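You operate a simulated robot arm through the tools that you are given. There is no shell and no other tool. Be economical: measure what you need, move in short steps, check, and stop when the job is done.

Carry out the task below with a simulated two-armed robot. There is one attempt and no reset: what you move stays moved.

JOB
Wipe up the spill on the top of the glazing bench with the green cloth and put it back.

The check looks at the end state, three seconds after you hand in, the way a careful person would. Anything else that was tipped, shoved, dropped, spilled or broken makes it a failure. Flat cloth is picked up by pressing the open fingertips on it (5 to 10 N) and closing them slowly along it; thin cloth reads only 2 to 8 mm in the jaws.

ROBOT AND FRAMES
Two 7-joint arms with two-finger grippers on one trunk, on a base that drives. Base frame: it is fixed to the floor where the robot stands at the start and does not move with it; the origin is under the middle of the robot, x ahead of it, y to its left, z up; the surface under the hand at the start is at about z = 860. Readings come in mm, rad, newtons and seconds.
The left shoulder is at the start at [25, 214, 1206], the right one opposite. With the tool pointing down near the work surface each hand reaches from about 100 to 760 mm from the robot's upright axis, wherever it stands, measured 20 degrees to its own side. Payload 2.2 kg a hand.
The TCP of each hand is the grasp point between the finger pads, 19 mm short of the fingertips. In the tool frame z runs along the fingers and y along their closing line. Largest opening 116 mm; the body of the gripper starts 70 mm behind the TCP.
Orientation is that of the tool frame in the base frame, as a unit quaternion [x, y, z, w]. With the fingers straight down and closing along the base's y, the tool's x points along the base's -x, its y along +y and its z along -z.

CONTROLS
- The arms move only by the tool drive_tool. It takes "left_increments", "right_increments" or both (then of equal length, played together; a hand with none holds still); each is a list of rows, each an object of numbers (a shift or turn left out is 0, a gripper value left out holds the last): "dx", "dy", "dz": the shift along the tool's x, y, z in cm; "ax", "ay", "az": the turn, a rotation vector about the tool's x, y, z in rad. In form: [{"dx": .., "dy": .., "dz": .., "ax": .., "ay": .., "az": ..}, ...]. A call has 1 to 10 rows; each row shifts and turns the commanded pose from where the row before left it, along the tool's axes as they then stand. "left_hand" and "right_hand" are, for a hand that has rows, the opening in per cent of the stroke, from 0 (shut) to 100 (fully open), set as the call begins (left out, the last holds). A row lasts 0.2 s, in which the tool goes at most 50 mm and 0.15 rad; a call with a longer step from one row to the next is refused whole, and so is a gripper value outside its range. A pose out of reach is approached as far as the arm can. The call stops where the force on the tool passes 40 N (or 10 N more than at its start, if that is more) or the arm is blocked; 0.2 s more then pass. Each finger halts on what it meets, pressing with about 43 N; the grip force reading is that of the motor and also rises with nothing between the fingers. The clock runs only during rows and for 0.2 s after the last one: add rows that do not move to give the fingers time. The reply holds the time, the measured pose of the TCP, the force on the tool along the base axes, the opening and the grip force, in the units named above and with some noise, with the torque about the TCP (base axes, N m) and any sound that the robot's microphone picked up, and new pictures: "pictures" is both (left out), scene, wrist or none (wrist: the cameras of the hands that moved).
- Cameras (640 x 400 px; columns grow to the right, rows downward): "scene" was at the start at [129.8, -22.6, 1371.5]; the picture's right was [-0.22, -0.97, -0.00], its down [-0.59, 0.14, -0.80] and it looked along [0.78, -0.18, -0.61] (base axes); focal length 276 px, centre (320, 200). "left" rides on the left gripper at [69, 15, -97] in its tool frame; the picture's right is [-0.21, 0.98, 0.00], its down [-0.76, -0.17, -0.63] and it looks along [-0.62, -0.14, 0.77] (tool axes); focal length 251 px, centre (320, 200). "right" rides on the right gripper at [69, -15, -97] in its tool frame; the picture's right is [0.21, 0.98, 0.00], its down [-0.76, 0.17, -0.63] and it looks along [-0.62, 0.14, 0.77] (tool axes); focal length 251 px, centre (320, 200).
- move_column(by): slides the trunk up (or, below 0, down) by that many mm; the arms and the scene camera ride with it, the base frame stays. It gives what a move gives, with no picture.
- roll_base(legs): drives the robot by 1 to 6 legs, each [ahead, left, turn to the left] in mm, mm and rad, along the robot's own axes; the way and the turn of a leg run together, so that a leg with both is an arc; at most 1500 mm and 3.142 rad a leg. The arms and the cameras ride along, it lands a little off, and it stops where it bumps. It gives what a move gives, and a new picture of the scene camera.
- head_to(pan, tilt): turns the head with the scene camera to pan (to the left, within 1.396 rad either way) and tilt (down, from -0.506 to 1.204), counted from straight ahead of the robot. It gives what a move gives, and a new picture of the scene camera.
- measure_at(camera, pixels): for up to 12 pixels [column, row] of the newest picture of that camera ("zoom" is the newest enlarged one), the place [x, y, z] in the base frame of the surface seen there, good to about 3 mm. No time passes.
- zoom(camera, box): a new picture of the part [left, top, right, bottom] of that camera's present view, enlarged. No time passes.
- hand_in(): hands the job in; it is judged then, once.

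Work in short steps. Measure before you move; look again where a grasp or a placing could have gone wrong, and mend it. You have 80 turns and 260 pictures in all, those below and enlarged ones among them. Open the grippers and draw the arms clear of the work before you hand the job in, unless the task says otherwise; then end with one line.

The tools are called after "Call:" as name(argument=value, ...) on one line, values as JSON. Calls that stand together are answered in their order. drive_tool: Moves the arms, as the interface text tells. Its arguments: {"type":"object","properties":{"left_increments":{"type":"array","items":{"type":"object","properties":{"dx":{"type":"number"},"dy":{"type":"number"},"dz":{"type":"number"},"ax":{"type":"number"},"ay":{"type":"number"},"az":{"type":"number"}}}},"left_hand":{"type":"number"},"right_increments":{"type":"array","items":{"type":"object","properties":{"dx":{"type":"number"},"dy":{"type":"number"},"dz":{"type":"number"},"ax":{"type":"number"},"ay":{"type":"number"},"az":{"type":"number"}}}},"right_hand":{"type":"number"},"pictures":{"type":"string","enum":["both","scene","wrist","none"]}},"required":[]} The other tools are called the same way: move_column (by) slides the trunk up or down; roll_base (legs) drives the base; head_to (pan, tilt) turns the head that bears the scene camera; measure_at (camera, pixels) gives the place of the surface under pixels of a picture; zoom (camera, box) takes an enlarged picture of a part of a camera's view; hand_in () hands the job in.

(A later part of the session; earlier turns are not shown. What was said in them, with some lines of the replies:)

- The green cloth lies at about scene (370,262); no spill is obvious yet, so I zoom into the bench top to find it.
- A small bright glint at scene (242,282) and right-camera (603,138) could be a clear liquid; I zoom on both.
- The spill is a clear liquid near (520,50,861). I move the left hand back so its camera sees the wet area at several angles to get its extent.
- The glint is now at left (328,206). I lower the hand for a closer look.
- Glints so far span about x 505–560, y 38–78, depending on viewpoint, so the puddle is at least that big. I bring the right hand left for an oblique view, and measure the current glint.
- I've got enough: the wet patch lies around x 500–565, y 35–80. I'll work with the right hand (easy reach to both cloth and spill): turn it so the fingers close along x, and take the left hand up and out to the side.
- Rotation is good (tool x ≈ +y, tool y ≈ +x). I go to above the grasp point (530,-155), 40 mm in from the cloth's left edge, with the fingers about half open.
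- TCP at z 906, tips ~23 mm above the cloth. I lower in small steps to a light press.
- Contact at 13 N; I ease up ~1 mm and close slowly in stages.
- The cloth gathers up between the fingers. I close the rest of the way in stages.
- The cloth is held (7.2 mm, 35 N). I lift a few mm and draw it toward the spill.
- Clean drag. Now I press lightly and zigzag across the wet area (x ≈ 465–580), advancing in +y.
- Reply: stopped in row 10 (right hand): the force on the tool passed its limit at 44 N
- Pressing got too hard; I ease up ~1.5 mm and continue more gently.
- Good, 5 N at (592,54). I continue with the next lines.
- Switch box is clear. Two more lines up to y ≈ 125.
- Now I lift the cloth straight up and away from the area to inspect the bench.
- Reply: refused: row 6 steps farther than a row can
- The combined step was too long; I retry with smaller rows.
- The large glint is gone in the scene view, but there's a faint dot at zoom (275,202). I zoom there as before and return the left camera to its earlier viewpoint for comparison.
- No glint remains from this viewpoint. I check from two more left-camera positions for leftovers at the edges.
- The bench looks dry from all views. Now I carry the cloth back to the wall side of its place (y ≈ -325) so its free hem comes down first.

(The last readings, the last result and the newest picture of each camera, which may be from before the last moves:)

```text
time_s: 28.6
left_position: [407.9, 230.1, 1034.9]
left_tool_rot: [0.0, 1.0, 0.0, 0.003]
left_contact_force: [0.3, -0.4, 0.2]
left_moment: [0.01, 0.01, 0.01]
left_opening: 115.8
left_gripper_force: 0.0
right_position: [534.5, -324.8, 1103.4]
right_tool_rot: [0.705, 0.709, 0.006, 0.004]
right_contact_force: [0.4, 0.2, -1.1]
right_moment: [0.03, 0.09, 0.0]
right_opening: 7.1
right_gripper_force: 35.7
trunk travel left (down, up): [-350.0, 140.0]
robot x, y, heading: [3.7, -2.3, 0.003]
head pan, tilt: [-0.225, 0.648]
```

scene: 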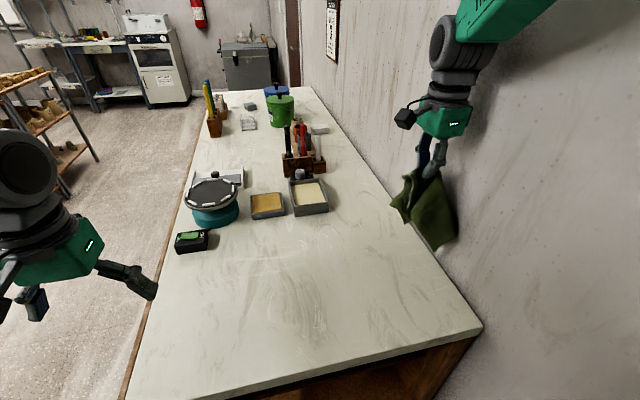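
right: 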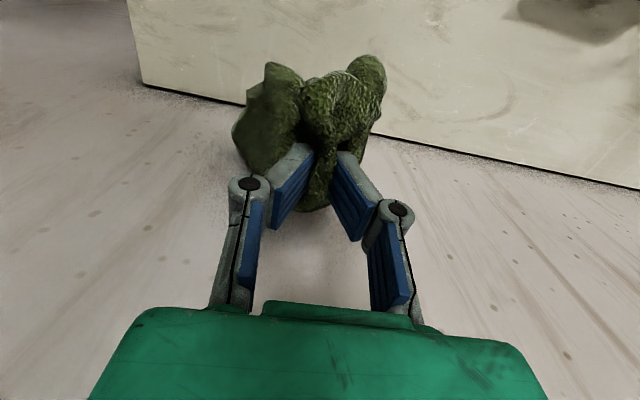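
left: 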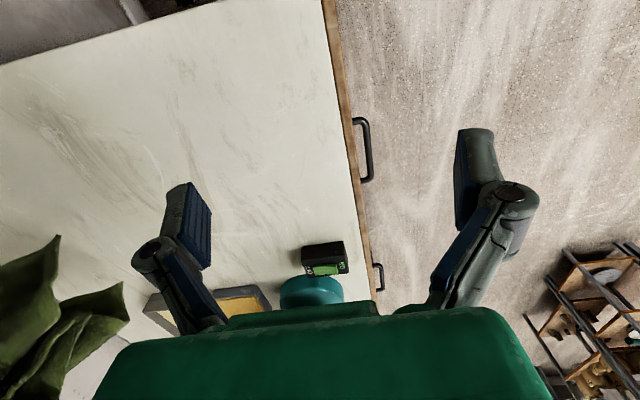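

The cloth hangs, bottom near scene (440,245). I measure its lower end before lowering.

Call:
measure_at(camera="scene", pixels=[[437, 248], [455, 237], [412, 220], [400, 210], [430, 205]])

Call:
zoom(camera="scene", box=[350, 120, 510, 270])

```text
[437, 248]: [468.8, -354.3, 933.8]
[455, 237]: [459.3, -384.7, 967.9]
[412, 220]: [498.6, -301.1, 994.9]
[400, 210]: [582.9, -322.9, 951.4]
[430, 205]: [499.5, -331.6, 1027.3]
```

```text
2.67 times, centred on (430, 195) of scene
```

zoom: 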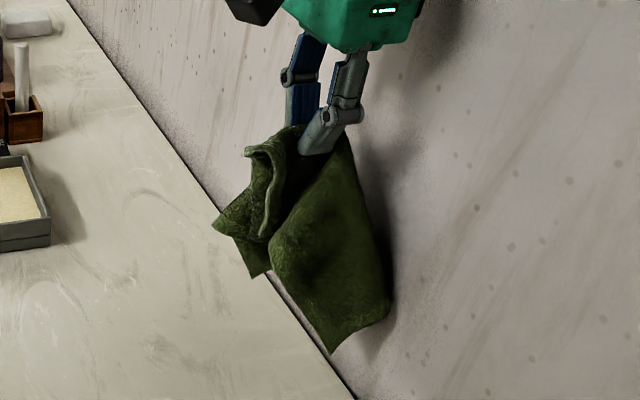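

The cloth touches the wall; I shift 3 cm off it while lowering, then lay it down in an arc toward +y.

Call:
drive_tool(right_increments=[{"dx": 1.5, "dz": 2}, {"dx": 1.5, "dz": 2.5}, {"dz": 2}, {}, {"dx": 2.5, "dz": 0.3}, {"dx": 2.5, "dz": 0.9}, {"dx": 2.4, "dz": 1.4}])

```text
time_s: 30.1
left_position: [408.6, 230.5, 1033.3]
left_tool_rot: [0.0, 1.0, -0.001, 0.002]
left_contact_force: [-0.1, -0.3, -1.0]
left_moment: [-0.01, -0.02, 0.01]
left_opening: 115.8
left_gripper_force: 0.1
right_position: [536.5, -221.1, 1008.6]
right_tool_rot: [0.706, 0.708, 0.005, 0.003]
right_contact_force: [-1.1, 0.3, -0.4]
right_moment: [-0.02, 0.11, 0.01]
right_opening: 7.5
right_gripper_force: 35.4
trunk travel left (down, up): [-350.0, 140.0]
robot x, y, heading: [1.1, -0.8, -0.004]
head pan, tilt: [-0.225, 0.648]
```

scene: 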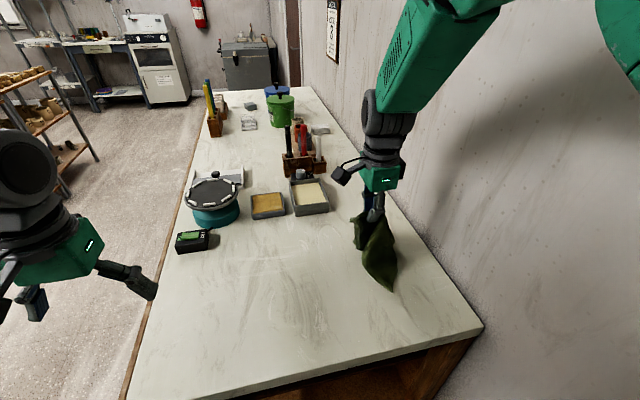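
right: 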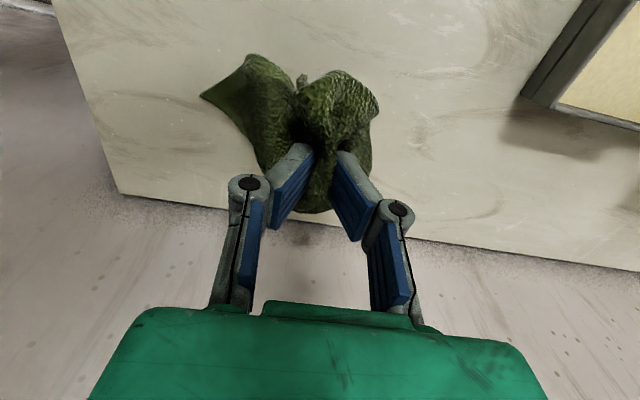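

The hem was still hanging free. I go back to y ≈ -290 and lower further before sweeping out.

Call:
drive_tool(right_increments=[{"dx": -3, "dz": 0.5}, {"dx": -3, "dz": 0.5}, {"dx": -1, "dz": 2}, {"dz": 2}, {"dx": 1, "dz": 1}, {"dx": 2, "dz": 1}, {"dx": 2.5, "dz": 1.2}, {"dx": 2.5, "dz": 1.5}])

```text
time_s: 31.9
left_position: [408.8, 229.7, 1033.7]
left_tool_rot: [0.001, 1.0, 0.0, 0.002]
left_contact_force: [1.0, 0.5, -0.2]
left_moment: [0.02, 0.05, 0.0]
left_opening: 115.8
left_gripper_force: 0.0
right_position: [536.5, -210.3, 912.9]
right_tool_rot: [0.706, 0.708, 0.004, 0.005]
right_contact_force: [0.2, -0.5, 0.7]
right_moment: [-0.04, 0.11, -0.01]
right_opening: 7.0
right_gripper_force: 34.9
trunk travel left (down, up): [-350.0, 140.0]
robot x, y, heading: [-1.9, -3.7, 0.0]
head pan, tilt: [-0.225, 0.648]
```

scene: 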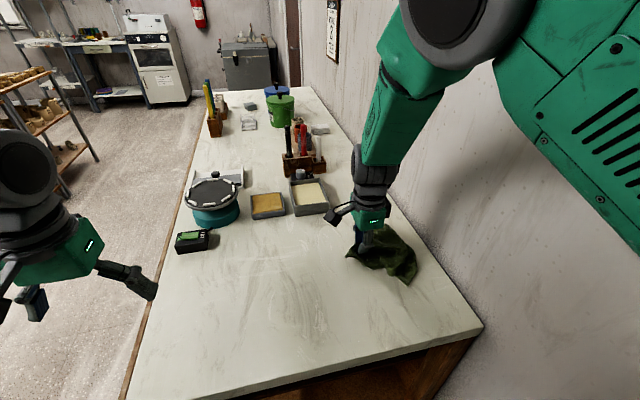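
right: 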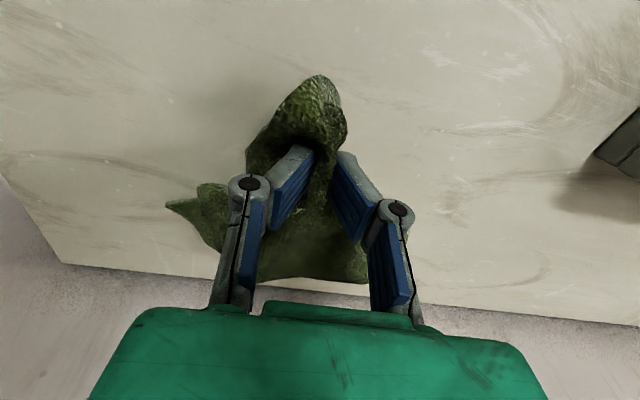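

The hem is down near the wall side. I continue to y ≈ -150 while lowering the fist to the bench.

Call:
drive_tool(right_increments=[{"dx": 1.5, "dz": 0.8}, {"dx": 1.5, "dz": 0.8}, {"dx": 1.5, "dz": 0.6}, {"dx": 1.5, "dz": 0.3}, {}])

```text
time_s: 33.1
left_position: [408.2, 230.2, 1035.2]
left_tool_rot: [0.0, 1.0, 0.001, 0.003]
left_contact_force: [-0.5, -0.2, -0.3]
left_moment: [-0.02, 0.0, 0.01]
left_opening: 116.0
left_gripper_force: 0.0
right_position: [537.6, -154.4, 890.0]
right_tool_rot: [0.71, 0.704, 0.008, 0.001]
right_contact_force: [0.5, -0.9, 5.1]
right_moment: [-0.06, 0.05, 0.04]
right_opening: 7.0
right_gripper_force: 34.8
trunk travel left (down, up): [-350.0, 140.0]
robot x, y, heading: [1.7, 1.9, -0.001]
head pan, tilt: [-0.225, 0.648]
```

scene: 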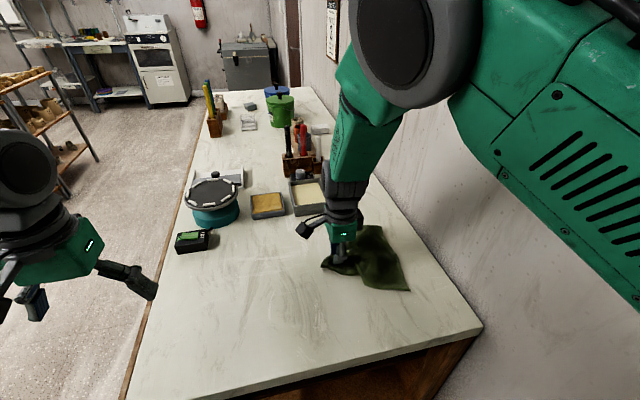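
right: 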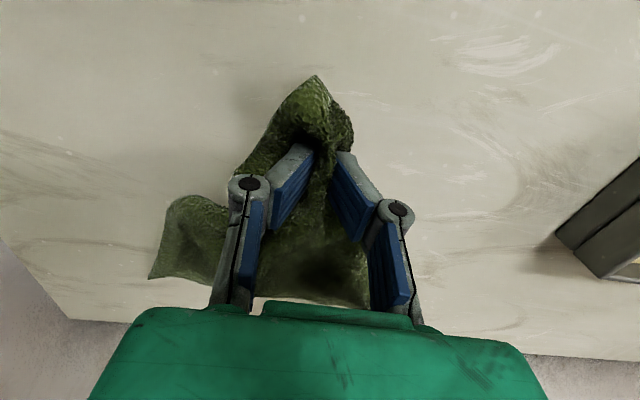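

Bench contact (5 N). I open the fingers slowly to spread the gathered cloth, then lift and look.

Call:
drive_tool(right_increments=[{}], right_hand=25, pictures="none")

Call:
drive_tool(right_increments=[{}, {}], right_hand=60, pictures="none")

Call:
drive_tool(right_increments=[{"dz": -2}, {"dz": -3}, {"dz": -4}, {"dz": -4}, {"dz": -4}, {"dx": 3}, {"dx": 3}])

Call:
zoom(camera="scene", box=[280, 190, 480, 320])

```text
time_s: 33.5
left_position: [407.4, 230.5, 1035.2]
left_tool_rot: [0.0, 1.0, 0.0, 0.001]
left_contact_force: [-1.2, -0.3, -0.6]
left_moment: [-0.01, 0.02, -0.01]
left_opening: 116.0
left_gripper_force: 0.1
right_position: [536.3, -153.3, 888.2]
right_tool_rot: [0.71, 0.704, 0.007, 0.0]
right_contact_force: [-0.5, -0.1, 0.0]
right_moment: [0.0, 0.02, 0.01]
right_opening: 28.9
right_gripper_force: 0.0
trunk travel left (down, up): [-350.0, 140.0]
robot x, y, heading: [-1.5, -2.6, -0.002]
head pan, tilt: [-0.225, 0.648]
```

```text
time_s: 34.1
left_position: [408.6, 231.2, 1035.0]
left_tool_rot: [0.001, 1.0, -0.001, 0.003]
left_contact_force: [1.0, -0.2, 0.2]
left_moment: [-0.01, -0.01, 0.0]
left_opening: 116.1
left_gripper_force: 0.1
right_position: [536.2, -154.0, 889.6]
right_tool_rot: [0.71, 0.704, 0.007, 0.0]
right_contact_force: [-0.1, 0.3, -0.1]
right_moment: [0.03, -0.01, -0.03]
right_opening: 69.6
right_gripper_force: 0.0
trunk travel left (down, up): [-350.0, 140.0]
robot x, y, heading: [0.2, -0.6, -0.001]
head pan, tilt: [-0.225, 0.648]
```

```text
time_s: 35.3
left_position: [404.8, 230.5, 1035.3]
left_tool_rot: [-0.001, 1.0, -0.001, 0.004]
left_contact_force: [0.3, 0.3, -0.2]
left_moment: [-0.03, 0.02, 0.06]
left_opening: 116.0
left_gripper_force: 0.0
right_position: [496.0, -166.8, 954.5]
right_tool_rot: [0.717, 0.692, -0.052, -0.07]
right_contact_force: [-0.1, 0.2, -1.2]
right_moment: [0.01, -0.03, -0.03]
right_opening: 69.6
right_gripper_force: 0.0
trunk travel left (down, up): [-350.0, 140.0]
robot x, y, heading: [1.7, 0.2, 0.008]
head pan, tilt: [-0.225, 0.648]
stopped in row 5 (right hand): the arm was blocked; the commanded pose is now the measured one
```

scene: 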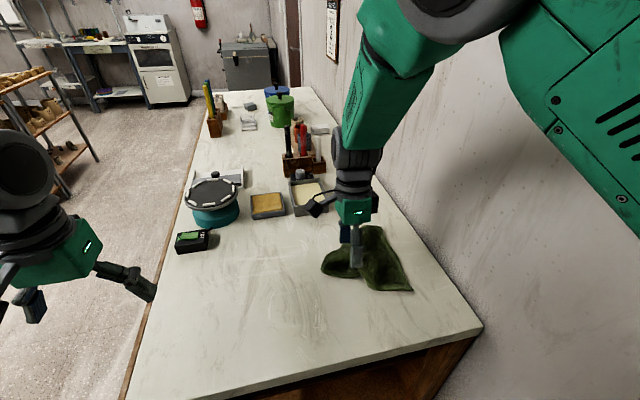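
right: 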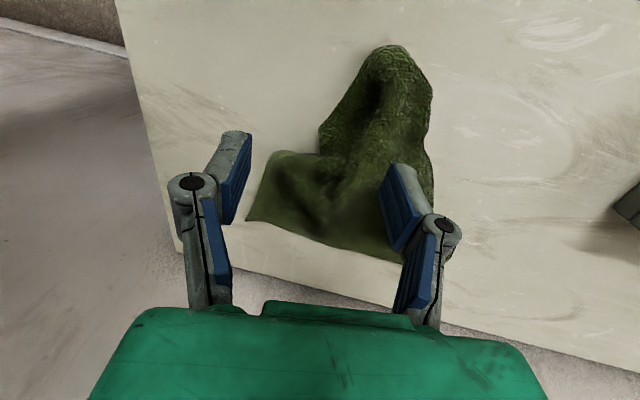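

```text
3.08 times, centred on (380, 255) of scene
```

zoom: 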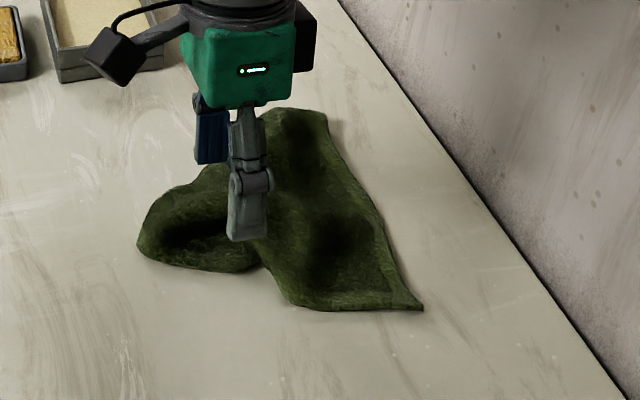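

The lift was reported as blocked and the arm drifted (496,-167,954), tilted a bit. I try a small move up and left, watching readings.

Call:
drive_tool(right_increments=[{"dz": -1, "dx": 1.5}, {"dz": -1, "dx": 1.5}, {"dz": -1, "dx": 1.5}], pictures="none")

```text
time_s: 36.3
left_position: [402.1, 228.9, 1037.7]
left_tool_rot: [0.0, 1.0, -0.002, 0.005]
left_contact_force: [-0.6, -0.7, -0.7]
left_moment: [0.0, -0.01, -0.01]
left_opening: 116.3
left_gripper_force: 0.0
right_position: [494.8, -135.7, 964.0]
right_tool_rot: [0.727, 0.677, -0.062, -0.095]
right_contact_force: [0.5, -0.6, 0.7]
right_moment: [-0.04, 0.02, 0.03]
right_opening: 69.7
right_gripper_force: 0.0
trunk travel left (down, up): [-350.0, 140.0]
robot x, y, heading: [1.6, -0.6, 0.002]
head pan, tilt: [-0.225, 0.648]
stopped in row 3 (right hand): the arm was blocked; the commanded pose is now the measured one
```

Still blocked; I turn the head right/up to see what the right arm is touching.

Call:
head_to(pan=-0.9, tilt=0.3)

```text
time_s: 37.4
left_position: [402.6, 229.5, 1036.2]
left_tool_rot: [0.0, 1.0, 0.0, 0.006]
left_contact_force: [0.1, -0.6, 0.4]
left_moment: [0.04, 0.04, 0.0]
left_opening: 116.2
left_gripper_force: 0.1
right_position: [495.8, -134.4, 966.6]
right_tool_rot: [0.725, 0.679, -0.06, -0.096]
right_contact_force: [0.0, -0.7, 0.4]
right_moment: [0.04, 0.03, 0.01]
right_opening: 69.6
right_gripper_force: 0.1
trunk travel left (down, up): [-350.0, 140.0]
robot x, y, heading: [2.1, -6.5, -0.002]
head pan, tilt: [-0.901, 0.3]
```

scene: 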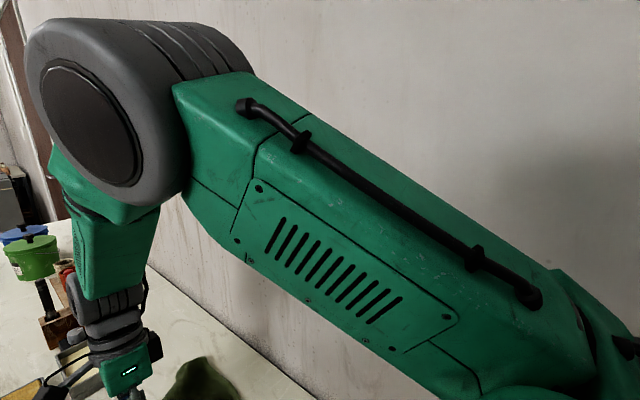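

The elbow appears to be pressed against the wall. I roll the base 120 mm to the left to free it (hands are above all objects on that path).

Call:
roll_base(legs=[[0, 120, 0]])

```text
time_s: 38.6
left_position: [404.9, 305.1, 1044.1]
left_tool_rot: [0.003, 1.0, 0.019, 0.006]
left_contact_force: [1.2, -1.1, -0.1]
left_moment: [0.07, 0.07, 0.0]
left_opening: 116.0
left_gripper_force: 0.0
right_position: [497.4, -56.4, 960.9]
right_tool_rot: [0.725, 0.679, -0.049, -0.107]
right_contact_force: [-0.2, -0.4, -0.8]
right_moment: [-0.01, 0.01, -0.02]
right_opening: 69.8
right_gripper_force: 0.1
trunk travel left (down, up): [-350.0, 140.0]
robot x, y, heading: [7.1, 109.2, -0.001]
head pan, tilt: [-0.901, 0.3]
```

scene: 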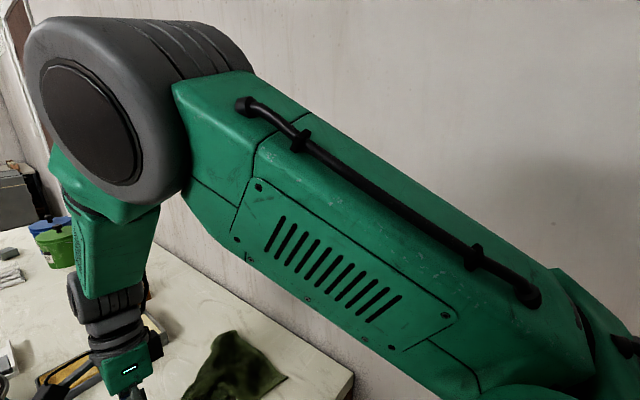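

Freed. Now I raise the right hand and look at the cloth with the head turned back.

Call:
drive_tool(right_increments=[{"dz": -2}, {"dz": -2}, {"dz": -3}, {"dz": -3}], pictures="none")

Call:
head_to(pan=-0.55, tilt=0.7)

```text
time_s: 39.6
left_position: [400.6, 322.4, 1040.3]
left_tool_rot: [0.004, 1.0, 0.009, 0.008]
left_contact_force: [0.2, -0.3, 0.3]
left_moment: [0.02, -0.01, -0.03]
left_opening: 116.1
left_gripper_force: 0.0
right_position: [515.1, -55.2, 1062.5]
right_tool_rot: [0.731, 0.672, -0.049, -0.107]
right_contact_force: [-0.1, -0.5, 0.0]
right_moment: [0.06, 0.01, -0.05]
right_opening: 69.6
right_gripper_force: 0.1
trunk travel left (down, up): [-350.0, 140.0]
robot x, y, heading: [0.3, 105.9, -0.004]
head pan, tilt: [-0.901, 0.3]
```

```text
time_s: 40.5
left_position: [402.0, 322.4, 1041.5]
left_tool_rot: [0.004, 1.0, 0.009, 0.009]
left_contact_force: [0.3, 0.0, 0.7]
left_moment: [0.02, 0.03, -0.03]
left_opening: 116.0
left_gripper_force: 0.1
right_position: [516.8, -56.1, 1062.6]
right_tool_rot: [0.73, 0.673, -0.048, -0.106]
right_contact_force: [-0.2, -1.3, -0.6]
right_moment: [0.07, 0.03, -0.01]
right_opening: 69.8
right_gripper_force: 0.1
trunk travel left (down, up): [-350.0, 140.0]
robot x, y, heading: [-2.7, 103.9, -0.002]
head pan, tilt: [-0.55, 0.7]
```

scene: 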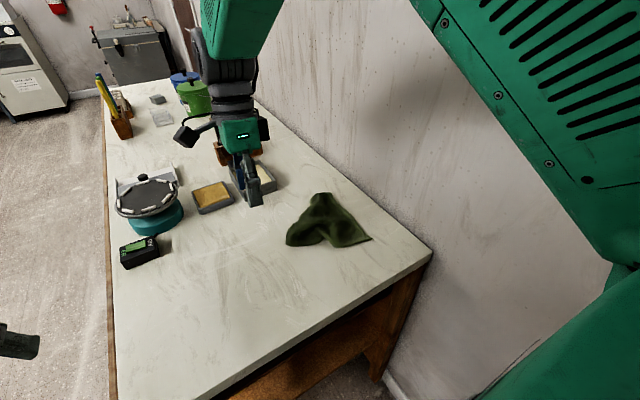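

The cloth is back in its area but folded over. I zoom and measure its outline.

Call:
zoom(camera="scene", box=[260, 170, 400, 270])

Call:
measure_at(camera="scene", pixels=[[315, 195], [335, 196], [371, 240], [338, 246], [327, 238], [305, 243], [287, 240], [291, 225], [310, 205], [315, 222], [345, 225]])

```text
4.00 times, centred on (330, 220) of scene
```

zoom: 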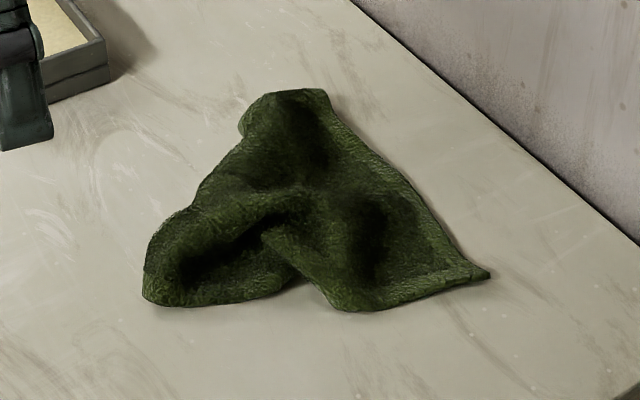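

```text
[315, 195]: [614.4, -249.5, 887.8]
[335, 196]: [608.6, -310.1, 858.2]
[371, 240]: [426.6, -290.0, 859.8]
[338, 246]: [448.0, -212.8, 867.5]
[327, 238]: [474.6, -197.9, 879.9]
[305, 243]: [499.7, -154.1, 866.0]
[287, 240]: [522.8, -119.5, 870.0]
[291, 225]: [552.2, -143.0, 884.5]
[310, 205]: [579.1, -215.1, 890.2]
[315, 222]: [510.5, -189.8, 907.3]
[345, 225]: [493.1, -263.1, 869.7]
```

The cloth's centroid (~(520,-220)) is on its original place, clear and resting on the bench. I check the wiped area once more from this new viewpoint, and the wrist view.

Call:
zoom(camera="scene", box=[110, 170, 310, 320])

Call:
drive_tool(right_increments=[{"dz": -2, "dx": 3}, {"dz": -2, "dx": 3}, {"dx": 4}, {"dx": 4}], right_hand=100)

Call:
zoom(camera="right", box=[60, 0, 640, 300])

```text
2.67 times, centred on (210, 245) of scene
```

zoom: 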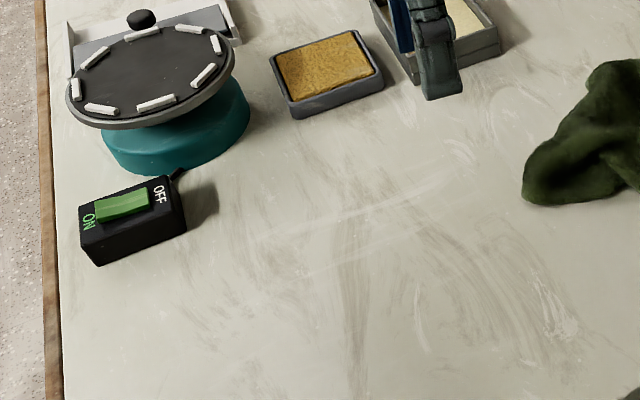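

```text
time_s: 41.7
left_position: [396.8, 373.2, 1034.0]
left_tool_rot: [0.001, 1.0, -0.013, 0.008]
left_contact_force: [-0.2, 0.6, -0.2]
left_moment: [-0.13, 0.01, -0.01]
left_opening: 116.0
left_gripper_force: 0.1
right_position: [549.7, 117.2, 1129.7]
right_tool_rot: [0.745, 0.657, -0.04, -0.11]
right_contact_force: [0.7, 1.1, 0.1]
right_moment: [-0.11, -0.04, 0.04]
right_opening: 116.0
right_gripper_force: 0.1
trunk travel left (down, up): [-350.0, 140.0]
robot x, y, heading: [2.0, 115.7, -0.004]
head pan, tilt: [-0.55, 0.7]
stopped in row 4 (right hand): the arm was blocked; the commanded pose is now the measured one
```

scene: 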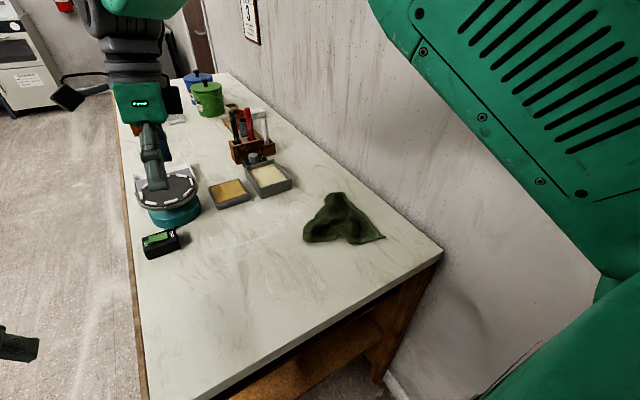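
right: 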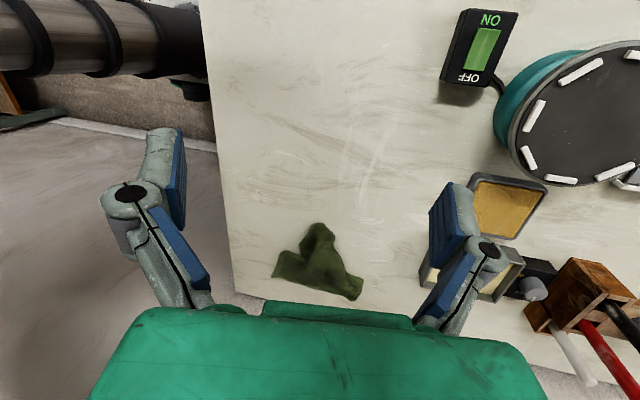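

```text
1.10 times, centred on (350, 150) of right
```

zoom: 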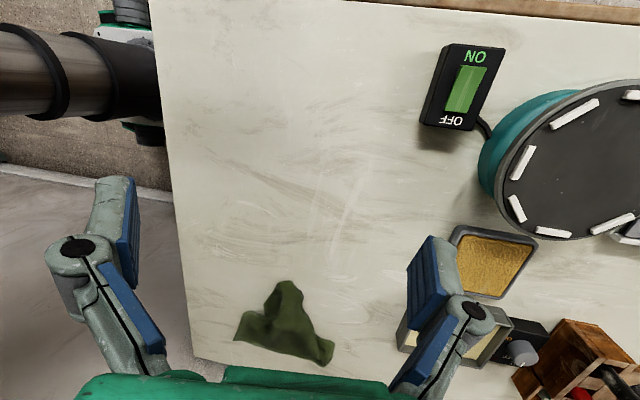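

The bench is dry, nothing else moved, and the cloth rests in its place. The right arm lightly touched the other arm, so I back it off a little.

Call:
drive_tool(right_increments=[{"dx": -3}, {"dx": -3}, {}], pictures="scene")

```text
time_s: 42.5
left_position: [397.3, 370.4, 1035.9]
left_tool_rot: [0.001, 1.0, -0.011, 0.009]
left_contact_force: [-1.0, 0.4, 0.4]
left_moment: [-0.03, -0.04, 0.0]
left_opening: 116.0
left_gripper_force: 0.0
right_position: [541.2, 58.7, 1127.9]
right_tool_rot: [0.742, 0.661, -0.039, -0.108]
right_contact_force: [0.0, 0.7, 0.9]
right_moment: [-0.07, -0.01, 0.04]
right_opening: 116.2
right_gripper_force: 0.0
trunk travel left (down, up): [-350.0, 140.0]
robot x, y, heading: [-3.6, 119.3, 0.005]
head pan, tilt: [-0.55, 0.7]
```

scene: 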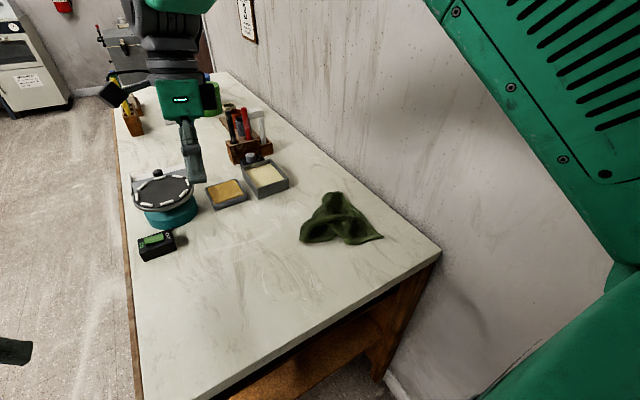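

All is still: hands open and clear, bench dry, cloth back. I hand in.

Call:
hand_in()

```text
The job is handed in.
```

I wiped up the clear spill with the green cloth and put the cloth back in its original place, but it lies rumpled and partly folded rather than flat; the bench looked dry from every angle I checked, and nothing else on it looked moved.
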